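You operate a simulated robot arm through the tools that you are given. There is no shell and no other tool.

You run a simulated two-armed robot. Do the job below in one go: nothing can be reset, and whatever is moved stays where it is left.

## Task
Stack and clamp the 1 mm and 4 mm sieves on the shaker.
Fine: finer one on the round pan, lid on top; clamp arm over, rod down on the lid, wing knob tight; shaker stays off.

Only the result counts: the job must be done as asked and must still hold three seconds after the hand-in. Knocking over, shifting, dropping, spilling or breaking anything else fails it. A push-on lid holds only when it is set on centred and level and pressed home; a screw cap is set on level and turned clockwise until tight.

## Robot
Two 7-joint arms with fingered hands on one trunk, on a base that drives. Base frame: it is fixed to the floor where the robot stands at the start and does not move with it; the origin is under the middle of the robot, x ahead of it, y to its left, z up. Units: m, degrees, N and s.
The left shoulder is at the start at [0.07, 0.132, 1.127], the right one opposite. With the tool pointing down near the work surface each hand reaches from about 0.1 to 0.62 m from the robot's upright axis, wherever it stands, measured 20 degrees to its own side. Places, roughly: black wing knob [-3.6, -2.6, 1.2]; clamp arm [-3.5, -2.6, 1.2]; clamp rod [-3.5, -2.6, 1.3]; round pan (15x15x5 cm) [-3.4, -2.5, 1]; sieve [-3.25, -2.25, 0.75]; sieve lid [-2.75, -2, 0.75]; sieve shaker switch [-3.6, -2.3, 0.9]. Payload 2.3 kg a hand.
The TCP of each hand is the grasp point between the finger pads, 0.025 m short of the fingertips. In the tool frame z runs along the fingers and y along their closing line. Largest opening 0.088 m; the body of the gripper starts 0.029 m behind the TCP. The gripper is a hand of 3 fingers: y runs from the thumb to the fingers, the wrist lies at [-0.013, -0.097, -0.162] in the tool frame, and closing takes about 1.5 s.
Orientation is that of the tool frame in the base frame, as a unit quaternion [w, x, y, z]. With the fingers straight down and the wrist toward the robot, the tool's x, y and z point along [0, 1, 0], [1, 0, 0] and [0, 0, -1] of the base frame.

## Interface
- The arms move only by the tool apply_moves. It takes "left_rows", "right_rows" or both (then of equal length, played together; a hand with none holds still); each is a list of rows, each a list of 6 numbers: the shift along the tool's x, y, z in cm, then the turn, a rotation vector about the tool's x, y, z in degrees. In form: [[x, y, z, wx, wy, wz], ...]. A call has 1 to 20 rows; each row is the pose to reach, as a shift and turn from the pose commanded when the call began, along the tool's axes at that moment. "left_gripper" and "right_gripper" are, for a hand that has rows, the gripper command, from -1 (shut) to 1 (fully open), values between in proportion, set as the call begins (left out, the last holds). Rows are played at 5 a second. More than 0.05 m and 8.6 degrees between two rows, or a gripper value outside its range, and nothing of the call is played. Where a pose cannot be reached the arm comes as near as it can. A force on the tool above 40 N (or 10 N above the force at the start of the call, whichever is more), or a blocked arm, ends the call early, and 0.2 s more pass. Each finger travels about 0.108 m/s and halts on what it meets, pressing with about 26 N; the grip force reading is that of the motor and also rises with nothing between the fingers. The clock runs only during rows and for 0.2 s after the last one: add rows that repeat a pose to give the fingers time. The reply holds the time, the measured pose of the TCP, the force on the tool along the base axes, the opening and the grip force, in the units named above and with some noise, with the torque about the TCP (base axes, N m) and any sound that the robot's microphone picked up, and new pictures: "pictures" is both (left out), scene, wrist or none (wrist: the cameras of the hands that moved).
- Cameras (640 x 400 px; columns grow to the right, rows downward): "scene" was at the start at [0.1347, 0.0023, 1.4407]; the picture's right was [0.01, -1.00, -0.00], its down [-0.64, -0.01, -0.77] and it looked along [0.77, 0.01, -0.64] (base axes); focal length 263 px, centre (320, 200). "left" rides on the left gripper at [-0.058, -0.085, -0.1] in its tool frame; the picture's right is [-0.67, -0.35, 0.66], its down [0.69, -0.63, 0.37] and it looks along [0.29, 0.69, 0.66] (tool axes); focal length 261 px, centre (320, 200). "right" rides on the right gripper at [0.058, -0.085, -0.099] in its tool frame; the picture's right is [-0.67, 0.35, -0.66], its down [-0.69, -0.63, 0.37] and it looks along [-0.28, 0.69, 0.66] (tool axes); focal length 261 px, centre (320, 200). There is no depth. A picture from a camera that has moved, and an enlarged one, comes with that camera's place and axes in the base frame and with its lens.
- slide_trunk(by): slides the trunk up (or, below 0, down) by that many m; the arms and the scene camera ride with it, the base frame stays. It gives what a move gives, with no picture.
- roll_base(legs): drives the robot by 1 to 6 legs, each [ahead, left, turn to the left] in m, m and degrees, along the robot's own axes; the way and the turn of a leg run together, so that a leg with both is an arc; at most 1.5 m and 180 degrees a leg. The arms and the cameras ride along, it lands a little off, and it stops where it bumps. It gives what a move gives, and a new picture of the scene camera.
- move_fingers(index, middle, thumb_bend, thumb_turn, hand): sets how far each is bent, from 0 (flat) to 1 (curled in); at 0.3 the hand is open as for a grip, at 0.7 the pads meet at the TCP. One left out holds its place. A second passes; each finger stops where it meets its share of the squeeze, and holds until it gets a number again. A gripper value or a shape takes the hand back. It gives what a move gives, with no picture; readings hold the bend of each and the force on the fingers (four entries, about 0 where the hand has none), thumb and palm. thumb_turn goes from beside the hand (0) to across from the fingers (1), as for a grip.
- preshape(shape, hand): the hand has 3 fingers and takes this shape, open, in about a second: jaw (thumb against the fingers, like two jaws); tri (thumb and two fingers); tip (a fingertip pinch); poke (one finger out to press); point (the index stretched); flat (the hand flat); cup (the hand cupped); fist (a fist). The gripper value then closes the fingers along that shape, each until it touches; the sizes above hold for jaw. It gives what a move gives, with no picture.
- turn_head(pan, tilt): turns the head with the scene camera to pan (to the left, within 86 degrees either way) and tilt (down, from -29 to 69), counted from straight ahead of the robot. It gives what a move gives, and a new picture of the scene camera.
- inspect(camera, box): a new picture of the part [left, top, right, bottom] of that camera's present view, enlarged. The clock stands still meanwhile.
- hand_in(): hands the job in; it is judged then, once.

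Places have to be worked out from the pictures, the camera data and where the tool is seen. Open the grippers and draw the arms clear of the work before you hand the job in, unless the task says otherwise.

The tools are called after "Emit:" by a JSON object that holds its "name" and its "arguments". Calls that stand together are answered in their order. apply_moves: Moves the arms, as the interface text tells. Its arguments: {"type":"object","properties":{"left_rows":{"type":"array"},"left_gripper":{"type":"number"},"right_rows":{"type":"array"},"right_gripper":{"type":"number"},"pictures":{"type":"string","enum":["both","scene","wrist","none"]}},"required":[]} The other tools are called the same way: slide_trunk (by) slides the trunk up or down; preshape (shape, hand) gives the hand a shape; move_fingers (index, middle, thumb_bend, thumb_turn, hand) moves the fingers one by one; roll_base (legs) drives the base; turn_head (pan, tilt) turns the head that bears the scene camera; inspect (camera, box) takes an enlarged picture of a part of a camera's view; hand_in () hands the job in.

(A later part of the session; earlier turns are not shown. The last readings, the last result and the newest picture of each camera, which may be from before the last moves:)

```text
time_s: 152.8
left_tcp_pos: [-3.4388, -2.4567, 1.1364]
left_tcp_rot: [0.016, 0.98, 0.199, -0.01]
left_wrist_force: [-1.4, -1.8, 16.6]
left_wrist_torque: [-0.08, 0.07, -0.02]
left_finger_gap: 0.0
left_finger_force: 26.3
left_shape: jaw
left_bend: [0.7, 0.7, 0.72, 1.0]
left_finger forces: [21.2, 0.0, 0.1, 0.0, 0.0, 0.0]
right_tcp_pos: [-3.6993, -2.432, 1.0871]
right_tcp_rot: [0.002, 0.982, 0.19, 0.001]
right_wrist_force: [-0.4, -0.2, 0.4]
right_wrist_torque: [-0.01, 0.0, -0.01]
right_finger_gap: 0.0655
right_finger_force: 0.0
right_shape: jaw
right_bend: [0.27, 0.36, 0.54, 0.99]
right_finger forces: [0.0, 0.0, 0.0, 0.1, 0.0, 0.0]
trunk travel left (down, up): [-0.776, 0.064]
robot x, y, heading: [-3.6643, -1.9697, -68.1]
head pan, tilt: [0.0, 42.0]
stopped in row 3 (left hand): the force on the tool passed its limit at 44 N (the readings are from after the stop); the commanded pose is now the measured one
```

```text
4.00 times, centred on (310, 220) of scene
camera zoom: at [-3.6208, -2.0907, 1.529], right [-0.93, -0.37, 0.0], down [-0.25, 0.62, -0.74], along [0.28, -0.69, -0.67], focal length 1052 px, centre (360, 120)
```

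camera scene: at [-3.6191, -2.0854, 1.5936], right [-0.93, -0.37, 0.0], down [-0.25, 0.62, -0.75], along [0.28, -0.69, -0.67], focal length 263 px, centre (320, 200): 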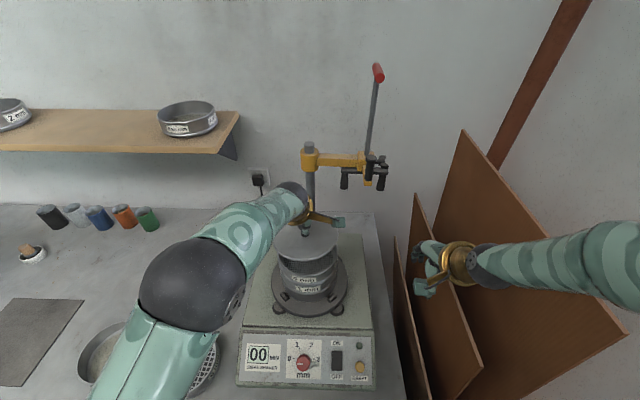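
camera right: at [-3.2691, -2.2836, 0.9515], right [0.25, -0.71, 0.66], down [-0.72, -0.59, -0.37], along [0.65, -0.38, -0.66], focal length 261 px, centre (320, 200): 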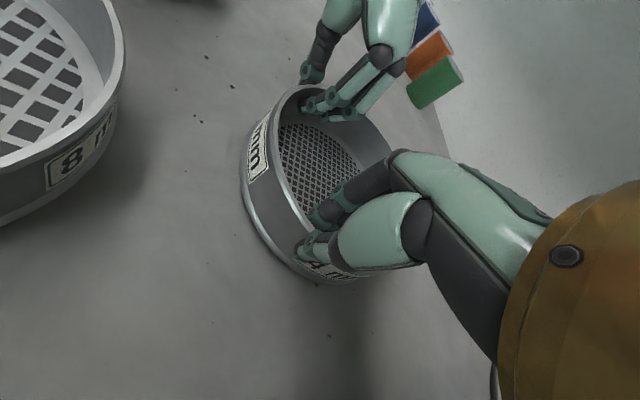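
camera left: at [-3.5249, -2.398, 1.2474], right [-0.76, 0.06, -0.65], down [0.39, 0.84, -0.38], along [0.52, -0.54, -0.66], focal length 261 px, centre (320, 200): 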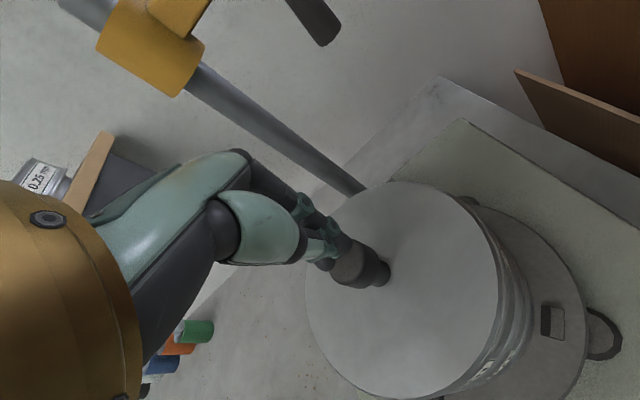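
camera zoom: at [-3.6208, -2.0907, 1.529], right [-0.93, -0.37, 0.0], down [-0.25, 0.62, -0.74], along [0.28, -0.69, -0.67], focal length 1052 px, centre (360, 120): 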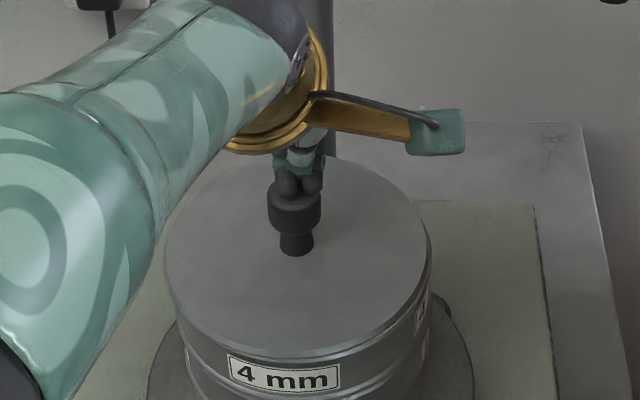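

The lid was pressed with about 44 N. I lift the left hand and draw it away to the left.

Emit:
{"name": "apply_moves", "arguments": {"left_rows": [[0, 0, -3, 0, 0, 0], [0, 0, -6, 0, 0, 0], [0, 0, -9, 0, 0, 0], [3, -2, -10, 0, 0, 0], [6, -4, -10, 0, 0, 0], [9, -6, -10, 0, 0, 0], [12, -8, -10, 0, 0, 0], [15, -10, -10, 0, 0, 0], [18, -12, -10, 0, 0, 0], [18, -12, -10, 0, 0, 0]], "pictures": "scene"}}

Emit:
{"name": "inspect", "arguments": {"camera": "scene", "box": [260, 190, 360, 300]}}

```text
time_s: 155.0
left_tcp_pos: [-3.3392, -2.2831, 1.2143]
left_tcp_rot: [-0.033, 0.984, 0.175, -0.022]
left_wrist_force: [0.3, 0.3, 0.3]
left_wrist_torque: [0.03, 0.01, -0.01]
left_finger_gap: 0.0
left_finger_force: 26.1
left_shape: jaw
left_bend: [0.7, 0.7, 0.72, 1.0]
left_finger forces: [0.0, 0.0, 0.0, 0.1, 0.0, 0.0]
left hand out of reach, approached as far as the arm can: row 8, 9
right_tcp_pos: [-3.6971, -2.4344, 1.0858]
right_tcp_rot: [0.0, 0.982, 0.191, 0.0]
right_wrist_force: [0.8, 1.1, 0.0]
right_wrist_torque: [0.02, 0.02, 0.0]
right_finger_gap: 0.0658
right_finger_force: 0.1
right_shape: jaw
right_bend: [0.27, 0.36, 0.54, 0.99]
right_finger forces: [0.0, 0.1, 0.0, 0.0, 0.0, 0.0]
trunk travel left (down, up): [-0.776, 0.064]
robot x, y, heading: [-3.6659, -1.9722, -67.9]
head pan, tilt: [0.0, 42.0]
camera scene: at [-3.6175, -2.094, 1.5288], right [-0.93, -0.37, 0.0], down [-0.25, 0.62, -0.74], along [0.28, -0.69, -0.67], focal length 263 px, centre (320, 200)
```

scene: 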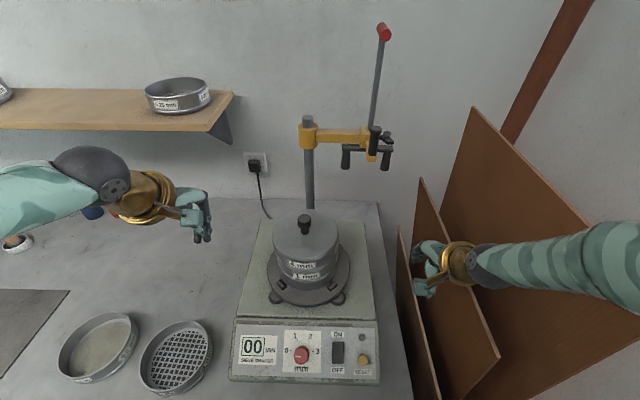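

```text
3.64 times, centred on (310, 245) of scene
camera zoom: at [-3.6175, -2.094, 1.5288], right [-0.93, -0.37, 0.0], down [-0.25, 0.62, -0.74], along [0.28, -0.69, -0.67], focal length 956 px, centre (356, 36)
```

zoom: 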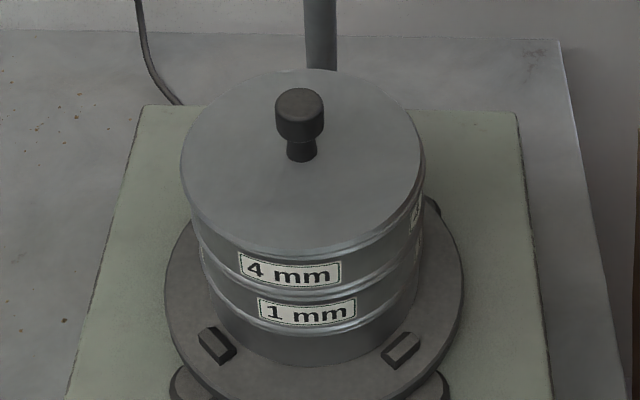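

The stack with lid looks perfect. Now the clamp: I enlarge it from here.

Emit:
{"name": "inspect", "arguments": {"camera": "scene", "box": [285, 90, 415, 190]}}

Emit:
{"name": "inspect", "arguments": {"camera": "scene", "box": [340, 10, 420, 140]}}

```text
4.00 times, centred on (350, 140) of scene
camera zoom: at [-3.6175, -2.094, 1.5288], right [-0.93, -0.37, 0.0], down [-0.25, 0.62, -0.74], along [0.28, -0.69, -0.67], focal length 1052 px, centre (200, 440)
```

zoom: 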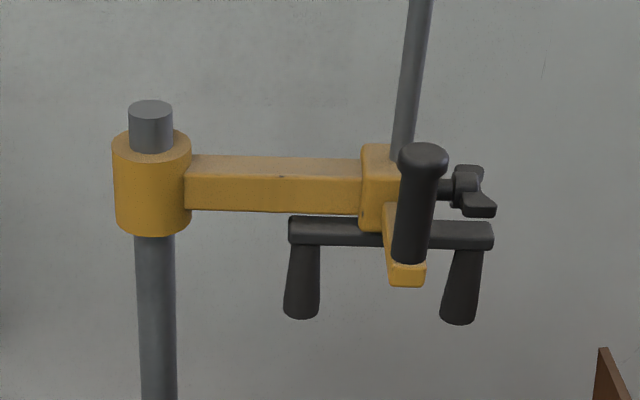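

```text
3.08 times, centred on (380, 75) of scene
camera zoom: at [-3.6175, -2.094, 1.5288], right [-0.93, -0.37, 0.0], down [-0.25, 0.62, -0.74], along [0.28, -0.69, -0.67], focal length 809 px, centre (135, 585)
```

zoom: 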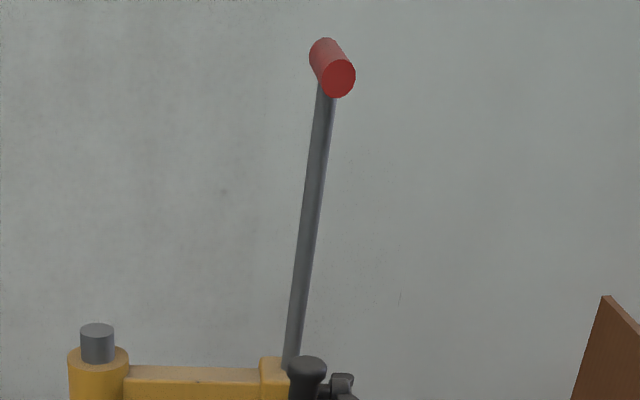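

All clear. I'll swing the clamp arm with the left hand, gripping the vertical black grip (at about [-3.545, -2.561], z 1.236–1.297) with fingers pointing forward. First I turn the left hand in place to that orientation (thumb left, fingers right, pointing forward).

Emit:
{"name": "apply_moves", "arguments": {"left_rows": [[0, 0, 0, -4.62, 4.62, 4.62], [0, 0, 0, -9.24, 9.24, 9.24], [0, 0, 0, -13.86, 13.86, 13.86], [0, 0, 0, -18.48, 18.48, 18.48], [0, 0, 0, -23.1, 23.1, 23.1], [0, 0, 0, -27.7, 27.7, 27.7], [0, 0, 0, -32.3, 32.3, 32.3], [0, 0, 0, -36.9, 36.9, 36.9], [0, 0, 0, -41.6, 41.6, 41.6], [0, 0, 0, -46.2, 46.2, 46.2], [0, 0, 0, -50.8, 50.8, 50.8], [0, 0, 0, -55.4, 55.4, 55.4], [0, 0, 0, -60.1, 60.1, 60.1], [0, 0, 0, -64.7, 64.7, 64.7], [0, 0, 0, -69.3, 69.3, 69.3], [0, 0, 0, -69.3, 69.3, 69.3]], "left_gripper": 0.4}}

```text
time_s: 158.4
left_tcp_pos: [-3.3174, -2.2753, 1.2272]
left_tcp_rot: [0.403, 0.587, -0.381, 0.59]
left_wrist_force: [-0.5, 1.1, -1.4]
left_wrist_torque: [0.0, 0.0, 0.0]
left_finger_gap: 0.0617
left_finger_force: 0.1
left_shape: jaw
left_bend: [0.27, 0.37, 0.58, 0.99]
left_finger forces: [0.0, 0.0, 0.1, 0.0, 0.0, 0.0]
right_tcp_pos: [-3.6967, -2.4353, 1.0862]
right_tcp_rot: [-0.001, 0.982, 0.191, 0.0]
right_wrist_force: [-0.2, 0.9, -0.3]
right_wrist_torque: [0.01, 0.03, -0.01]
right_finger_gap: 0.0658
right_finger_force: 0.1
right_shape: jaw
right_bend: [0.27, 0.36, 0.54, 0.99]
right_finger forces: [0.0, 0.0, 0.0, 0.1, 0.0, 0.0]
trunk travel left (down, up): [-0.776, 0.064]
robot x, y, heading: [-3.6689, -1.9705, -68.1]
head pan, tilt: [0.0, 42.0]
camera scene: at [-3.6179, -2.0941, 1.5288], right [-0.93, -0.37, 0.0], down [-0.25, 0.62, -0.74], along [0.28, -0.69, -0.67], focal length 263 px, centre (320, 200)
camera left: at [-3.2781, -2.1525, 1.1652], right [0.57, -0.49, -0.66], down [0.73, -0.07, 0.68], along [-0.38, -0.87, 0.32], focal length 261 px, centre (320, 200)
```

scene: 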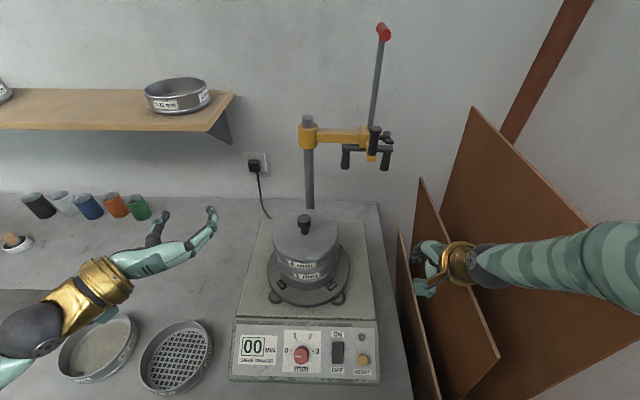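
left: 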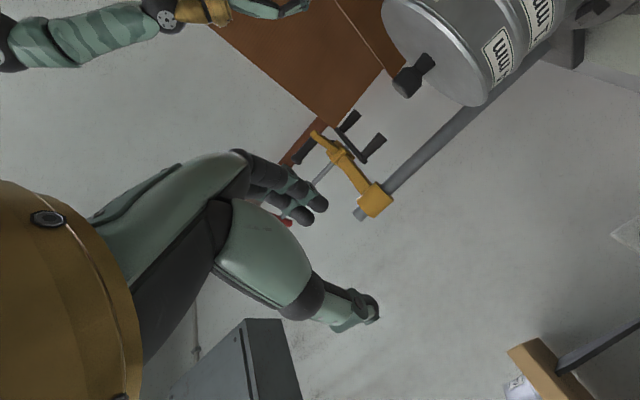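

The left hand has the wanted orientation. Before moving it across, I check where my right arm is relative to the boards.

Emit:
{"name": "turn_head", "arguments": {"pan": -50, "tilt": 45}}

```text
time_s: 159.6
left_tcp_pos: [-3.3176, -2.2767, 1.2281]
left_tcp_rot: [0.402, 0.587, -0.381, 0.59]
left_wrist_force: [-1.0, -1.3, 0.0]
left_wrist_torque: [-0.01, 0.01, 0.01]
left_finger_gap: 0.0615
left_finger_force: 0.0
left_shape: jaw
left_bend: [0.27, 0.37, 0.58, 0.99]
left_finger forces: [0.0, 0.0, 0.0, 0.0, 0.0, 0.0]
right_tcp_pos: [-3.6976, -2.436, 1.0863]
right_tcp_rot: [-0.001, 0.982, 0.19, 0.0]
right_wrist_force: [0.8, -0.3, 0.0]
right_wrist_torque: [-0.04, 0.01, 0.02]
right_finger_gap: 0.0659
right_finger_force: 0.1
right_shape: jaw
right_bend: [0.27, 0.36, 0.54, 0.99]
right_finger forces: [0.0, 0.0, 0.0, 0.0, 0.0, 0.0]
trunk travel left (down, up): [-0.776, 0.064]
robot x, y, heading: [-3.6673, -1.9735, -68.3]
head pan, tilt: [-50.0, 45.0]
camera scene: at [-3.6873, -2.0882, 1.5245], right [-0.88, 0.47, 0.0], down [0.33, 0.62, -0.71], along [-0.33, -0.62, -0.71], focal length 263 px, centre (320, 200)
```

scene: 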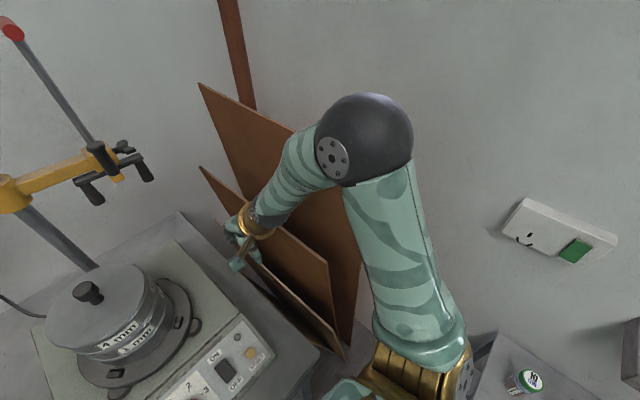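

The right elbow is up and clear of the boards. I move the left hand across to a pre-grasp point 8 cm in front of the clamp's vertical grip.

Emit:
{"name": "turn_head", "arguments": {"pan": 0, "tilt": 38}}

Emit:
{"name": "apply_moves", "arguments": {"left_rows": [[4.1, 2, 0, 0, 0, 0], [4.1, 6, 1, 0, 0, 0], [4.1, 10, 2, 0, 0, 0], [4.1, 14, 3, 0, 0, 0], [4.1, 18, 4, 0, 0, 0], [4.1, 22, 5.5, 0, 0, 0], [4.1, 26, 7, 0, 0, 0], [4.1, 29.5, 8.5, 0, 0, 0], [4.1, 32, 9.5, 0, 0, 0], [4.1, 32, 9.5, 0, 0, 0]]}}

```text
time_s: 160.8
left_tcp_pos: [-3.3165, -2.2756, 1.2274]
left_tcp_rot: [0.402, 0.587, -0.381, 0.59]
left_wrist_force: [-0.4, -0.9, 0.8]
left_wrist_torque: [0.04, -0.01, 0.01]
left_finger_gap: 0.0616
left_finger_force: 0.0
left_shape: jaw
left_bend: [0.27, 0.37, 0.58, 0.99]
left_finger forces: [0.0, 0.0, 0.0, 0.0, 0.0, 0.1]
right_tcp_pos: [-3.6968, -2.4352, 1.0862]
right_tcp_rot: [0.0, 0.982, 0.191, -0.001]
right_wrist_force: [0.2, 0.1, 0.3]
right_wrist_torque: [-0.02, -0.03, 0.01]
right_finger_gap: 0.0659
right_finger_force: 0.0
right_shape: jaw
right_bend: [0.27, 0.36, 0.54, 0.99]
right_finger forces: [0.0, 0.0, 0.1, 0.0, 0.0, 0.1]
trunk travel left (down, up): [-0.776, 0.064]
robot x, y, heading: [-3.665, -1.9707, -68.1]
head pan, tilt: [0.0, 38.0]
camera scene: at [-3.617, -2.0965, 1.5347], right [-0.93, -0.37, 0.0], down [-0.23, 0.57, -0.79], along [0.29, -0.73, -0.62], focal length 263 px, centre (320, 200)
```

scene: 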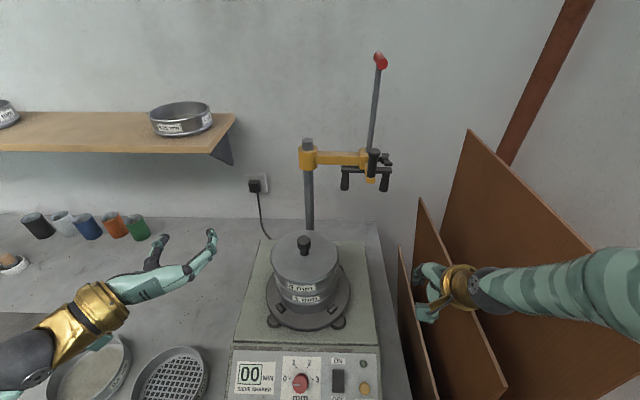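

```text
time_s: 163.0
left_tcp_pos: [-3.543, -2.4926, 1.2755]
left_tcp_rot: [0.4, 0.587, -0.383, 0.591]
left_wrist_force: [-0.1, 0.8, 0.0]
left_wrist_torque: [-0.03, 0.01, 0.0]
left_finger_gap: 0.0614
left_finger_force: 0.0
left_shape: jaw
left_bend: [0.27, 0.37, 0.58, 0.99]
left_finger forces: [0.0, 0.0, 0.1, 0.0, 0.0, 0.0]
left hand out of reach, approached as far as the arm can: row 8, 9, 10
right_tcp_pos: [-3.6978, -2.4359, 1.0858]
right_tcp_rot: [-0.001, 0.982, 0.191, 0.001]
right_wrist_force: [0.5, -0.2, 1.4]
right_wrist_torque: [-0.02, -0.02, 0.0]
right_finger_gap: 0.0658
right_finger_force: 0.1
right_shape: jaw
right_bend: [0.27, 0.36, 0.54, 0.99]
right_finger forces: [0.1, 0.1, 0.1, 0.0, 0.0, 0.1]
trunk travel left (down, up): [-0.776, 0.064]
robot x, y, heading: [-3.6656, -1.9686, -67.9]
head pan, tilt: [0.0, 38.0]
camera scene: at [-3.618, -2.097, 1.5347], right [-0.93, -0.37, 0.0], down [-0.23, 0.57, -0.79], along [0.29, -0.73, -0.62], focal length 263 px, centre (320, 200)
camera left: at [-3.5031, -2.3673, 1.2151], right [0.57, -0.49, -0.66], down [0.73, -0.08, 0.68], along [-0.38, -0.87, 0.31], focal length 261 px, centre (320, 200)
```

scene: 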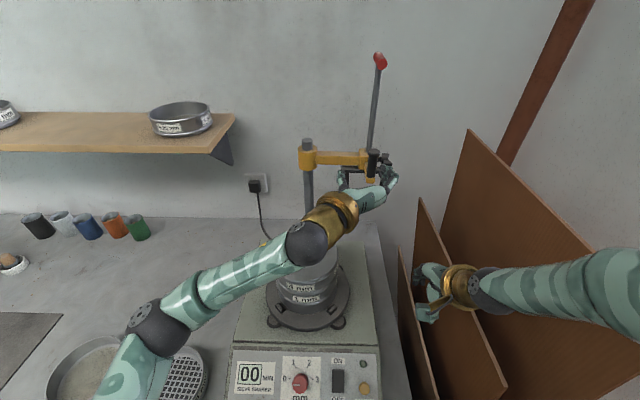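
left: 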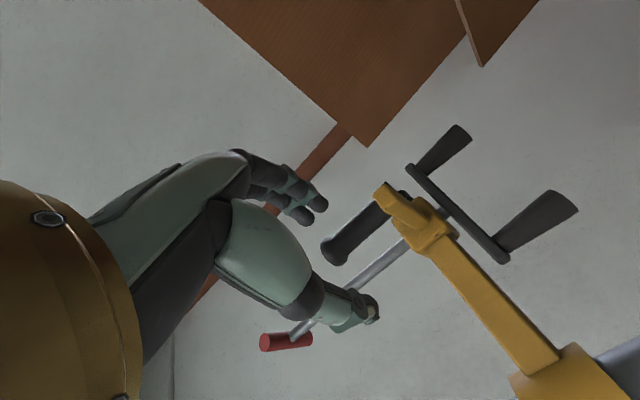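

The left hand stops about 3 cm short sideways and 6 cm short in depth. I look down to see how much room is left in front of my base.

Emit:
{"name": "turn_head", "arguments": {"pan": 0, "tilt": 69}}

```text
time_s: 164.0
left_tcp_pos: [-3.5415, -2.4904, 1.2772]
left_tcp_rot: [0.402, 0.587, -0.383, 0.59]
left_wrist_force: [0.2, -1.2, 0.1]
left_wrist_torque: [0.01, 0.03, -0.03]
left_finger_gap: 0.0616
left_finger_force: 0.0
left_shape: jaw
left_bend: [0.27, 0.37, 0.58, 0.99]
left_finger forces: [0.1, 0.0, 0.0, 0.1, 0.0, 0.0]
right_tcp_pos: [-3.6969, -2.4359, 1.0859]
right_tcp_rot: [0.0, 0.982, 0.191, 0.0]
right_wrist_force: [0.3, -0.9, 0.0]
right_wrist_torque: [-0.03, 0.0, -0.02]
right_finger_gap: 0.0656
right_finger_force: 0.1
right_shape: jaw
right_bend: [0.27, 0.36, 0.54, 0.99]
right_finger forces: [0.0, 0.1, 0.0, 0.0, 0.0, 0.1]
trunk travel left (down, up): [-0.776, 0.064]
robot x, y, heading: [-3.6681, -1.9701, -68.5]
head pan, tilt: [0.0, 68.8]
camera scene: at [-3.6283, -2.0686, 1.4957], right [-0.93, -0.37, 0.0], down [-0.35, 0.86, -0.36], along [0.14, -0.34, -0.93], focal length 263 px, centre (320, 200)
```

scene: 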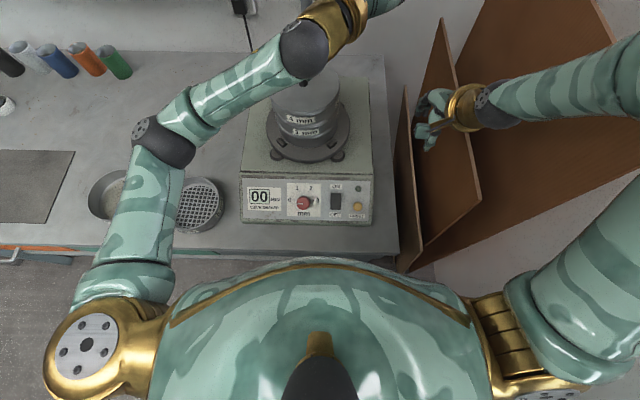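

Room ahead is limited, so I'll use the right hand for the swing instead. First the left hand withdraws to the left along its path.

Emit:
{"name": "apply_moves", "arguments": {"left_rows": [[0, -3, -2, 0, 0, 0], [0, -6.5, -4, 0, 0, 0], [0, -10, -5, 0, 0, 0], [0, -14, -6, 0, 0, 0], [0, -18, -7, 0, 0, 0], [0, -22, -8, 0, 0, 0], [0, -26, -9, 0, 0, 0], [0, -29, -10, 0, 0, 0], [0, -29, -10, 0, 0, 0]], "pictures": "none"}}

Emit:
{"name": "turn_head", "arguments": {"pan": -15, "tilt": 38}}

```text
time_s: 166.0
left_tcp_pos: [-3.3134, -2.2865, 1.269]
left_tcp_rot: [0.402, 0.587, -0.381, 0.591]
left_wrist_force: [-0.4, -0.5, 0.1]
left_wrist_torque: [0.01, 0.0, 0.02]
left_finger_gap: 0.0613
left_finger_force: 0.0
left_shape: jaw
left_bend: [0.27, 0.37, 0.58, 0.99]
left_finger forces: [0.0, 0.1, 0.0, 0.0, 0.0, 0.0]
right_tcp_pos: [-3.6973, -2.4354, 1.0853]
right_tcp_rot: [0.0, 0.982, 0.191, 0.0]
right_wrist_force: [0.0, -0.2, -1.0]
right_wrist_torque: [0.0, 0.04, 0.0]
right_finger_gap: 0.0659
right_finger_force: 0.1
right_shape: jaw
right_bend: [0.27, 0.36, 0.54, 0.99]
right_finger forces: [0.1, 0.0, 0.0, 0.1, 0.0, 0.1]
trunk travel left (down, up): [-0.776, 0.064]
robot x, y, heading: [-3.6684, -1.9693, -68.0]
head pan, tilt: [0.0, 68.8]
```

```text
time_s: 166.9
left_tcp_pos: [-3.3135, -2.2858, 1.2689]
left_tcp_rot: [0.403, 0.588, -0.381, 0.589]
left_wrist_force: [0.2, 0.0, 0.3]
left_wrist_torque: [0.0, 0.01, 0.02]
left_finger_gap: 0.0619
left_finger_force: 0.0
left_shape: jaw
left_bend: [0.27, 0.37, 0.58, 0.99]
left_finger forces: [0.0, 0.1, 0.0, 0.0, 0.0, 0.0]
right_tcp_pos: [-3.6964, -2.4354, 1.0862]
right_tcp_rot: [0.0, 0.982, 0.191, -0.001]
right_wrist_force: [-0.3, -0.2, 0.2]
right_wrist_torque: [-0.05, 0.01, -0.01]
right_finger_gap: 0.0658
right_finger_force: 0.0
right_shape: jaw
right_bend: [0.27, 0.36, 0.54, 0.99]
right_finger forces: [0.0, 0.0, 0.0, 0.0, 0.0, 0.0]
trunk travel left (down, up): [-0.776, 0.064]
robot x, y, heading: [-3.6685, -1.9729, -68.0]
head pan, tilt: [-15.0, 38.0]
camera scene: at [-3.6386, -2.1019, 1.5347], right [-0.99, -0.12, 0.0], down [-0.07, 0.61, -0.79], along [0.1, -0.78, -0.62], focal length 263 px, centre (320, 200)
```

scene: 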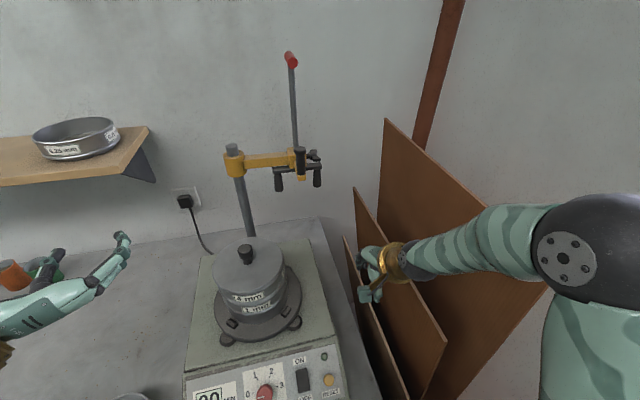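

Now the right hand: raise 12 cm and move 7 cm toward the centre, then turn it to fingers-forward (thumb right).

Emit:
{"name": "apply_moves", "arguments": {"right_rows": [[0, 0, -3, 0, 0, 0], [1, 0, -6, 0, 0, 0], [3, 0, -9, 0, 0, 0], [5, 0, -12, 0, 0, 0], [7, 0, -13, 0, 0, 0], [7, 0, -13, 0, 0, 0]], "right_gripper": 0.4, "pictures": "none"}}

Emit:
{"name": "apply_moves", "arguments": {"right_rows": [[0, 0, 0, -4.62, -4.62, -4.62], [0, 0, 0, -9.24, -9.24, -9.24], [0, 0, 0, -13.86, -13.86, -13.86], [0, 0, 0, -18.48, -18.48, -18.48], [0, 0, 0, -23.1, -23.1, -23.1], [0, 0, 0, -27.7, -27.7, -27.7], [0, 0, 0, -32.3, -32.3, -32.3], [0, 0, 0, -36.9, -36.9, -36.9], [0, 0, 0, -41.6, -41.6, -41.6], [0, 0, 0, -46.2, -46.2, -46.2], [0, 0, 0, -50.8, -50.8, -50.8], [0, 0, 0, -55.4, -55.4, -55.4], [0, 0, 0, -60.1, -60.1, -60.1], [0, 0, 0, -64.7, -64.7, -64.7], [0, 0, 0, -69.3, -69.3, -69.3], [0, 0, 0, -69.3, -69.3, -69.3]]}}

```text
time_s: 168.3
left_tcp_pos: [-3.3114, -2.2854, 1.2675]
left_tcp_rot: [0.403, 0.587, -0.382, 0.59]
left_wrist_force: [-0.7, 0.2, -0.8]
left_wrist_torque: [-0.03, -0.04, -0.03]
left_finger_gap: 0.0617
left_finger_force: 0.0
left_shape: jaw
left_bend: [0.27, 0.37, 0.58, 0.99]
left_finger forces: [0.0, 0.1, 0.0, 0.1, 0.1, 0.0]
right_tcp_pos: [-3.6319, -2.4087, 1.2169]
right_tcp_rot: [0.001, 0.982, 0.19, 0.0]
right_wrist_force: [-0.3, 0.6, -0.2]
right_wrist_torque: [0.0, 0.02, -0.02]
right_finger_gap: 0.0621
right_finger_force: 0.0
right_shape: jaw
right_bend: [0.27, 0.37, 0.58, 0.99]
right_finger forces: [0.1, 0.0, 0.1, 0.0, 0.1, 0.0]
right hand out of reach, approached as far as the arm can: row 4
trunk travel left (down, up): [-0.776, 0.064]
robot x, y, heading: [-3.6681, -1.9701, -68.1]
head pan, tilt: [-15.0, 38.0]
```

```text
time_s: 171.7
left_tcp_pos: [-3.3135, -2.2851, 1.2697]
left_tcp_rot: [0.402, 0.588, -0.381, 0.59]
left_wrist_force: [0.8, -0.4, 0.4]
left_wrist_torque: [0.01, 0.01, 0.01]
left_finger_gap: 0.0618
left_finger_force: 0.1
left_shape: jaw
left_bend: [0.27, 0.37, 0.58, 0.99]
left_finger forces: [0.1, 0.0, 0.1, 0.1, 0.0, 0.1]
right_tcp_pos: [-3.6324, -2.409, 1.216]
right_tcp_rot: [0.586, 0.395, 0.586, -0.397]
right_wrist_force: [-0.1, -0.3, -0.9]
right_wrist_torque: [-0.05, 0.02, 0.04]
right_finger_gap: 0.0621
right_finger_force: 0.0
right_shape: jaw
right_bend: [0.27, 0.37, 0.58, 0.99]
right_finger forces: [0.0, 0.0, 0.0, 0.0, 0.0, 0.1]
right hand out of reach, approached as far as the arm can: row 11, 12
trunk travel left (down, up): [-0.776, 0.064]
robot x, y, heading: [-3.6666, -1.9709, -68.0]
head pan, tilt: [-15.0, 38.0]
camera scene: at [-3.6386, -2.1019, 1.5348], right [-0.99, -0.12, 0.0], down [-0.07, 0.61, -0.79], along [0.09, -0.78, -0.62], focal length 263 px, centre (320, 200)
camera right: at [-3.7488, -2.3491, 1.1566], right [0.08, 0.74, 0.67], down [-0.45, -0.57, 0.69], along [0.89, -0.35, 0.29], focal length 261 px, centre (320, 200)
```

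scene: 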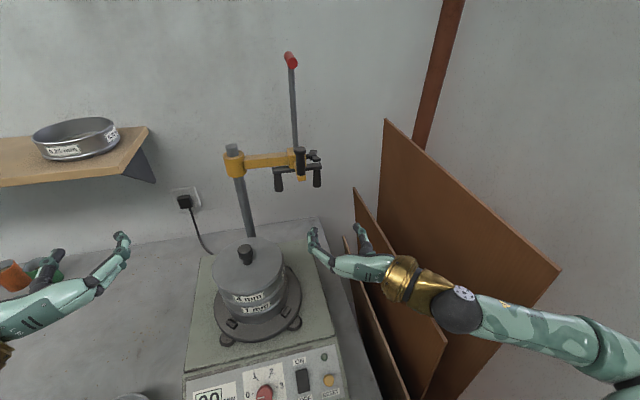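
right: 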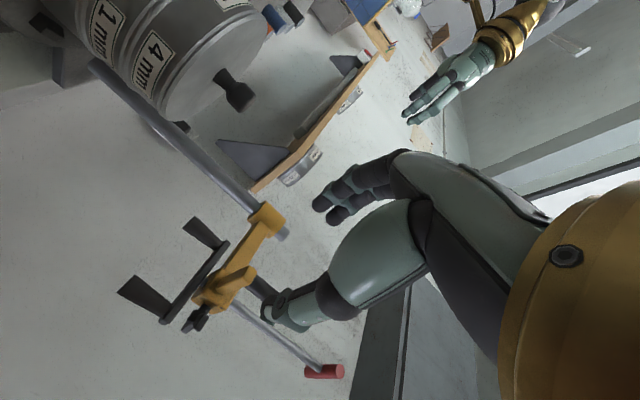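

Right hand is now fingers-forward. I raise it to the grip's height and move to 7 cm in front of the clamp's vertical grip.

Emit:
{"name": "apply_moves", "arguments": {"right_rows": [[-2.6, 0.6, 0.5, 0, 0, 0], [-5.2, 1.2, 2, 0, 0, 0], [-5.2, 1.8, 5, 0, 0, 0], [-5.2, 2.4, 8, 0, 0, 0], [-5.2, 2.4, 10.3, 0, 0, 0], [-5.2, 2.4, 10.3, 0, 0, 0]]}}

Emit:
{"name": "inspect", "arguments": {"camera": "scene", "box": [210, 110, 390, 230]}}

```text
time_s: 173.1
left_tcp_pos: [-3.3133, -2.2855, 1.2697]
left_tcp_rot: [0.403, 0.587, -0.382, 0.589]
left_wrist_force: [0.9, 0.7, 0.2]
left_wrist_torque: [0.0, 0.0, 0.03]
left_finger_gap: 0.0615
left_finger_force: 0.0
left_shape: jaw
left_bend: [0.27, 0.37, 0.58, 0.99]
left_finger forces: [0.0, 0.1, 0.1, 0.0, 0.1, 0.0]
right_tcp_pos: [-3.5727, -2.4949, 1.2682]
right_tcp_rot: [0.586, 0.396, 0.587, -0.395]
right_wrist_force: [-1.2, -0.1, 0.2]
right_wrist_torque: [-0.02, 0.02, -0.01]
right_finger_gap: 0.0619
right_finger_force: 0.0
right_shape: jaw
right_bend: [0.27, 0.37, 0.58, 0.99]
right_finger forces: [0.0, 0.0, 0.1, 0.1, 0.0, 0.0]
trunk travel left (down, up): [-0.776, 0.064]
robot x, y, heading: [-3.6669, -1.9729, -68.1]
head pan, tilt: [-15.0, 38.0]
camera scene: at [-3.639, -2.1019, 1.5348], right [-0.99, -0.12, 0.0], down [-0.07, 0.61, -0.79], along [0.1, -0.78, -0.62], focal length 263 px, centre (320, 200)
camera right: at [-3.6878, -2.4355, 1.2092], right [0.08, 0.74, 0.67], down [-0.45, -0.57, 0.69], along [0.89, -0.35, 0.29], focal length 261 px, centre (320, 200)
```

scene: 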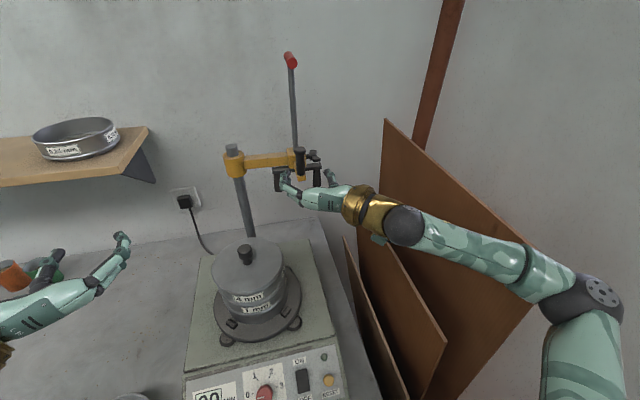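
right: 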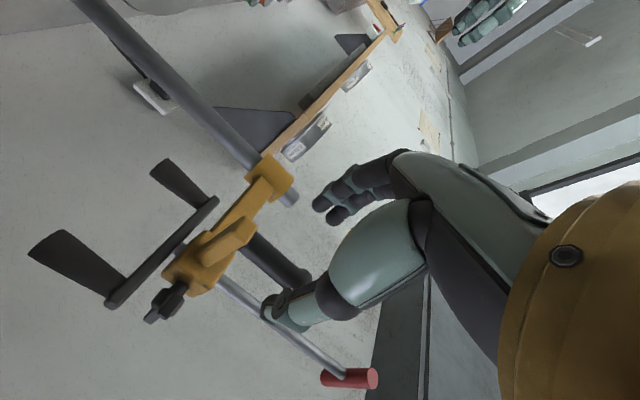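

```text
3.33 times, centred on (300, 170) of scene
camera zoom: at [-3.639, -2.1019, 1.5348], right [-0.99, -0.12, 0.0], down [-0.07, 0.61, -0.79], along [0.1, -0.78, -0.62], focal length 876 px, centre (387, 300)
```

zoom: 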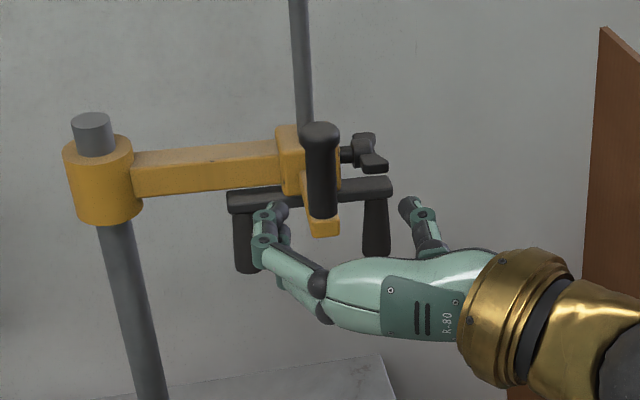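

TCP is in line with the grip (lateral error ≈1 mm). I advance 7 cm so the grip is between thumb and fingers.

Emit:
{"name": "apply_moves", "arguments": {"right_rows": [[0, 0.1, 2, 0, 0, 0], [0, 0.1, 4, 0, 0, 0], [0, 0.1, 5.5, 0, 0, 0], [0, 0.1, 7, 0, 0, 0], [0, 0.1, 7, 0, 0, 0]]}}

Emit:
{"name": "inspect", "arguments": {"camera": "scene", "box": [210, 110, 390, 230]}}

```text
time_s: 174.3
left_tcp_pos: [-3.3139, -2.2859, 1.2692]
left_tcp_rot: [0.403, 0.587, -0.381, 0.59]
left_wrist_force: [-0.4, 0.6, 0.3]
left_wrist_torque: [-0.01, -0.03, 0.01]
left_finger_gap: 0.0619
left_finger_force: 0.1
left_shape: jaw
left_bend: [0.27, 0.37, 0.58, 0.99]
left_finger forces: [0.0, 0.1, 0.0, 0.0, 0.0, 0.0]
right_tcp_pos: [-3.5439, -2.5605, 1.2667]
right_tcp_rot: [0.587, 0.395, 0.586, -0.395]
right_wrist_force: [-0.7, 0.3, 0.2]
right_wrist_torque: [0.05, 0.02, -0.01]
right_finger_gap: 0.0617
right_finger_force: 0.1
right_shape: jaw
right_bend: [0.27, 0.37, 0.58, 0.99]
right_finger forces: [0.0, 0.0, 0.0, 0.0, 0.0, 0.0]
trunk travel left (down, up): [-0.776, 0.064]
robot x, y, heading: [-3.6687, -1.9722, -68.2]
head pan, tilt: [-15.0, 38.0]
camera scene: at [-3.6388, -2.1021, 1.5347], right [-0.99, -0.12, 0.0], down [-0.07, 0.61, -0.79], along [0.1, -0.78, -0.62], focal length 263 px, centre (320, 200)
camera right: at [-3.6609, -2.5, 1.2084], right [0.08, 0.74, 0.67], down [-0.45, -0.57, 0.69], along [0.89, -0.35, 0.29], focal length 261 px, centre (320, 200)
```

scene: 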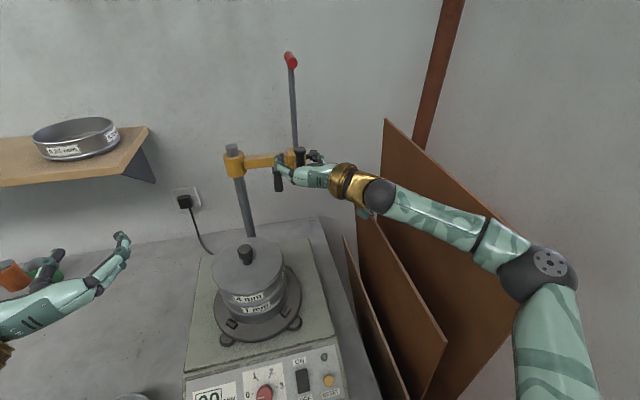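
right: 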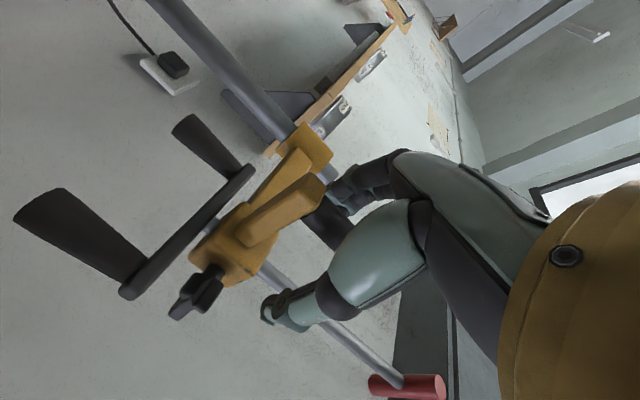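

```text
3.33 times, centred on (300, 170) of scene
camera zoom: at [-3.6388, -2.1021, 1.5347], right [-0.99, -0.12, 0.0], down [-0.07, 0.61, -0.79], along [0.1, -0.78, -0.62], focal length 876 px, centre (387, 300)
```

zoom: 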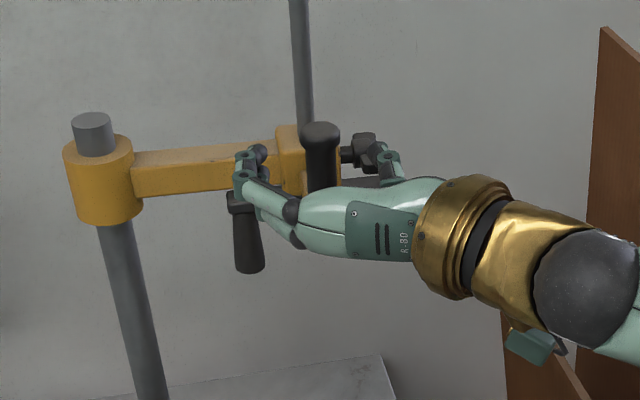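

The grip is between thumb and fingers. I close the right gripper on it.

Emit:
{"name": "apply_moves", "arguments": {"right_rows": [[0, 0, 0, 0, 0, 0], [0, 0, 0, 0, 0, 0], [0, 0, 0, 0, 0, 0], [0, 0, 0, 0, 0, 0], [0, 0, 0, 0, 0, 0], [0, 0, 0, 0, 0, 0]], "right_gripper": -1, "pictures": "wrist"}}

Emit:
{"name": "inspect", "arguments": {"camera": "scene", "box": [210, 110, 390, 230]}}

```text
time_s: 175.7
left_tcp_pos: [-3.314, -2.2868, 1.2679]
left_tcp_rot: [0.402, 0.586, -0.382, 0.59]
left_wrist_force: [0.0, 0.7, -0.2]
left_wrist_torque: [-0.01, 0.0, 0.03]
left_finger_gap: 0.0616
left_finger_force: 0.0
left_shape: jaw
left_bend: [0.27, 0.37, 0.58, 0.99]
left_finger forces: [0.0, 0.1, 0.0, 0.0, 0.0, 0.0]
right_tcp_pos: [-3.5435, -2.5616, 1.2683]
right_tcp_rot: [0.586, 0.396, 0.586, -0.396]
right_wrist_force: [-1.0, -1.6, 1.9]
right_wrist_torque: [0.05, -0.06, -0.02]
right_finger_gap: 0.0
right_finger_force: 26.3
right_shape: jaw
right_bend: [0.7, 0.7, 0.62, 1.0]
right_finger forces: [8.3, 0.1, 0.1, 0.0, 10.1, 0.1]
trunk travel left (down, up): [-0.776, 0.064]
robot x, y, heading: [-3.6661, -1.9742, -68.0]
head pan, tilt: [-15.0, 38.0]
camera right: at [-3.6612, -2.5006, 1.2079], right [0.08, 0.74, 0.67], down [-0.45, -0.58, 0.69], along [0.89, -0.35, 0.29], focal length 261 px, centre (320, 200)
```

right: 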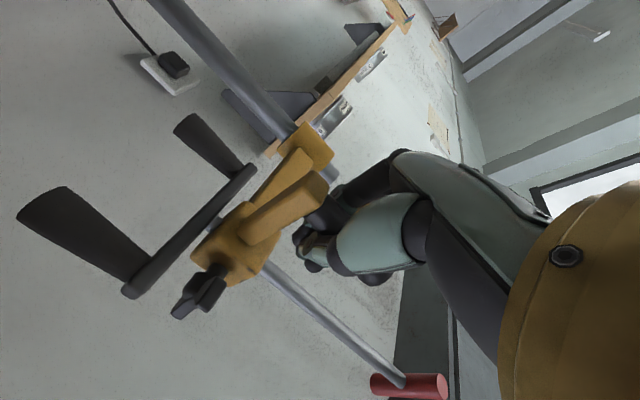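

```text
3.33 times, centred on (300, 170) of scene
camera zoom: at [-3.6389, -2.1031, 1.5347], right [-0.99, -0.12, 0.0], down [-0.07, 0.61, -0.79], along [0.1, -0.78, -0.62], focal length 876 px, centre (387, 300)
```

zoom: 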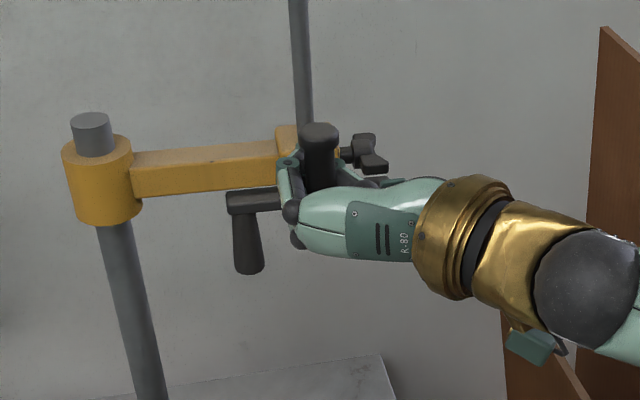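

The fingers have closed around the grip (caged). I swing the arm clockwise along the arc about the post, first 30°, and check.

Emit:
{"name": "apply_moves", "arguments": {"right_rows": [[0, 0.8, -1.1, 0, 0, 0], [0, 1.7, -2.15, 0, 0, 0], [0, 2.7, -3.1, 0, 0, 0], [0, 3.75, -3.97, 0, 0, 0], [0, 4.9, -4.75, 0, 0, 0], [0, 6.1, -5.4, 0, 0, 0], [0, 6.1, -5.4, 0, 0, 0]]}}

Emit:
{"name": "inspect", "arguments": {"camera": "scene", "box": [210, 110, 390, 230]}}

```text
time_s: 177.3
left_tcp_pos: [-3.3116, -2.2854, 1.2678]
left_tcp_rot: [0.402, 0.588, -0.382, 0.589]
left_wrist_force: [0.1, 0.0, 0.2]
left_wrist_torque: [-0.02, -0.02, -0.02]
left_finger_gap: 0.0616
left_finger_force: 0.1
left_shape: jaw
left_bend: [0.27, 0.37, 0.58, 0.99]
left_finger forces: [0.0, 0.0, 0.0, 0.0, 0.0, 0.0]
right_tcp_pos: [-3.5069, -2.4893, 1.2677]
right_tcp_rot: [0.586, 0.395, 0.587, -0.395]
right_wrist_force: [1.8, -2.7, 0.2]
right_wrist_torque: [0.01, -0.06, -0.05]
right_finger_gap: 0.0001
right_finger_force: 25.5
right_shape: jaw
right_bend: [0.7, 0.7, 0.65, 1.0]
right_finger forces: [5.2, 0.0, 0.0, 0.0, 3.0, 0.1]
trunk travel left (down, up): [-0.776, 0.064]
robot x, y, heading: [-3.6662, -1.9694, -68.2]
head pan, tilt: [-15.0, 38.0]
camera scene: at [-3.6377, -2.1035, 1.5346], right [-0.99, -0.12, 0.0], down [-0.07, 0.61, -0.79], along [0.09, -0.78, -0.62], focal length 263 px, centre (320, 200)
camera right: at [-3.6234, -2.4288, 1.2081], right [0.08, 0.74, 0.67], down [-0.45, -0.58, 0.69], along [0.89, -0.35, 0.28], focal length 261 px, centre (320, 200)
```

scene: 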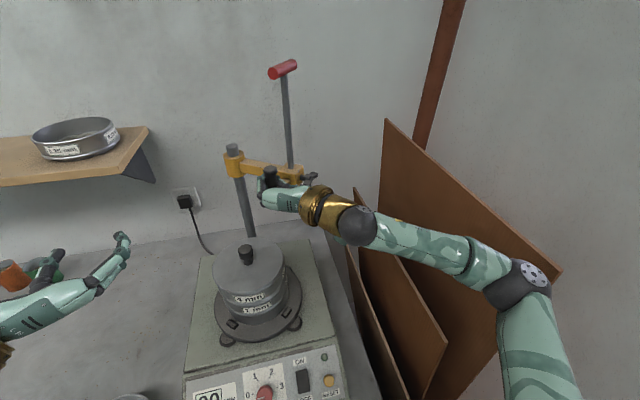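
right: 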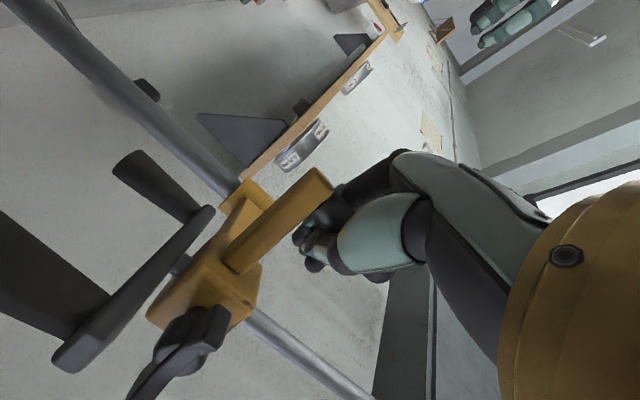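

```text
3.33 times, centred on (300, 170) of scene
camera zoom: at [-3.6377, -2.1035, 1.5346], right [-0.99, -0.12, 0.0], down [-0.07, 0.61, -0.79], along [0.09, -0.78, -0.62], focal length 876 px, centre (387, 300)
```

zoom: 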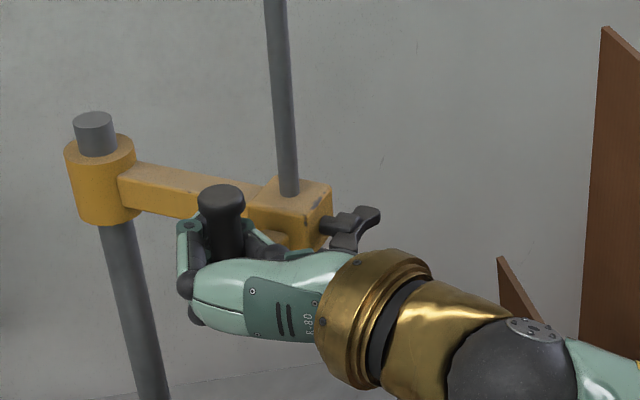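

The arm swings smoothly with little force (~3 N), now about 30°. I continue along the arc to 70°, gradually yawing the hand so the wing knob stays clear.

Emit:
{"name": "apply_moves", "arguments": {"right_rows": [[0, 1.25, -0.57, 2, 0, 0], [0, 2.54, -1.01, 4, 0, 0], [0, 3.87, -1.35, 6, 0, 0], [0, 5.23, -1.56, 8, 0, 0], [0, 6.59, -1.67, 10, 0, 0], [0, 7.96, -1.64, 12, 0, 0], [0, 9.33, -1.5, 14, 0, 0], [0, 10.67, -1.24, 16, 0, 0], [0, 10.67, -1.24, 16, 0, 0]]}}

Emit:
{"name": "inspect", "arguments": {"camera": "scene", "box": [190, 110, 370, 230]}}

```text
time_s: 179.3
left_tcp_pos: [-3.3149, -2.2891, 1.269]
left_tcp_rot: [0.401, 0.587, -0.382, 0.59]
left_wrist_force: [-0.4, 0.3, -0.3]
left_wrist_torque: [0.03, 0.01, 0.03]
left_finger_gap: 0.0613
left_finger_force: 0.0
left_shape: jaw
left_bend: [0.27, 0.37, 0.58, 0.99]
left_finger forces: [0.1, 0.1, 0.0, 0.0, 0.1, 0.0]
right_tcp_pos: [-3.4156, -2.4403, 1.2679]
right_tcp_rot: [0.525, 0.474, 0.525, -0.473]
right_wrist_force: [1.0, -8.3, 7.6]
right_wrist_torque: [0.06, -0.07, -0.06]
right_finger_gap: 0.0
right_finger_force: 26.3
right_shape: jaw
right_bend: [0.7, 0.7, 0.66, 1.0]
right_finger forces: [6.3, 0.0, 0.0, 0.0, 6.3, 0.0]
right hand out of reach, approached as far as the arm can: row 5, 6
trunk travel left (down, up): [-0.776, 0.064]
robot x, y, heading: [-3.6676, -1.9678, -68.1]
head pan, tilt: [-15.0, 38.0]
camera scene: at [-3.6396, -2.1059, 1.5345], right [-0.99, -0.12, 0.0], down [-0.07, 0.61, -0.79], along [0.1, -0.78, -0.62], focal length 263 px, centre (320, 200)
camera right: at [-3.5095, -2.3495, 1.2082], right [0.28, 0.69, 0.67], down [-0.59, -0.43, 0.68], along [0.76, -0.59, 0.29], focal length 261 px, centre (320, 200)
```

scene: 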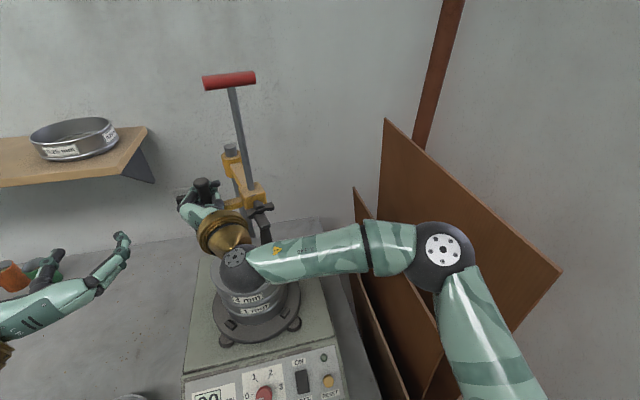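
right: 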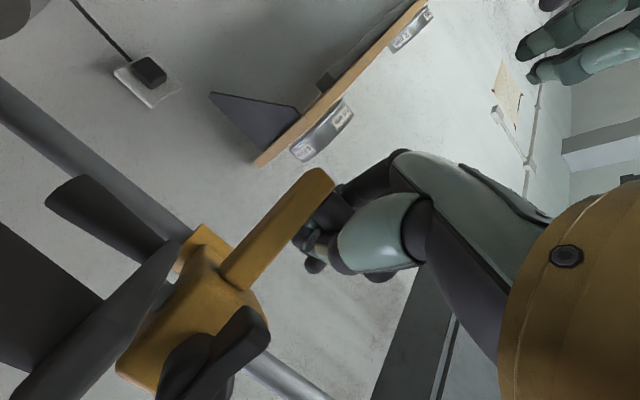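

```text
3.33 times, centred on (280, 170) of scene
camera zoom: at [-3.6396, -2.1059, 1.5345], right [-0.99, -0.12, 0.0], down [-0.07, 0.61, -0.79], along [0.1, -0.78, -0.62], focal length 876 px, centre (453, 300)
```

zoom: 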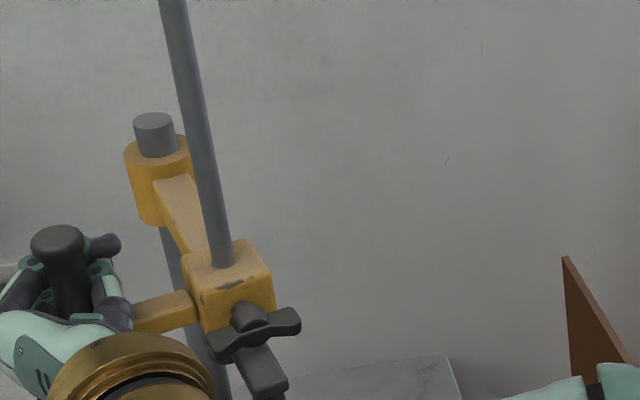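

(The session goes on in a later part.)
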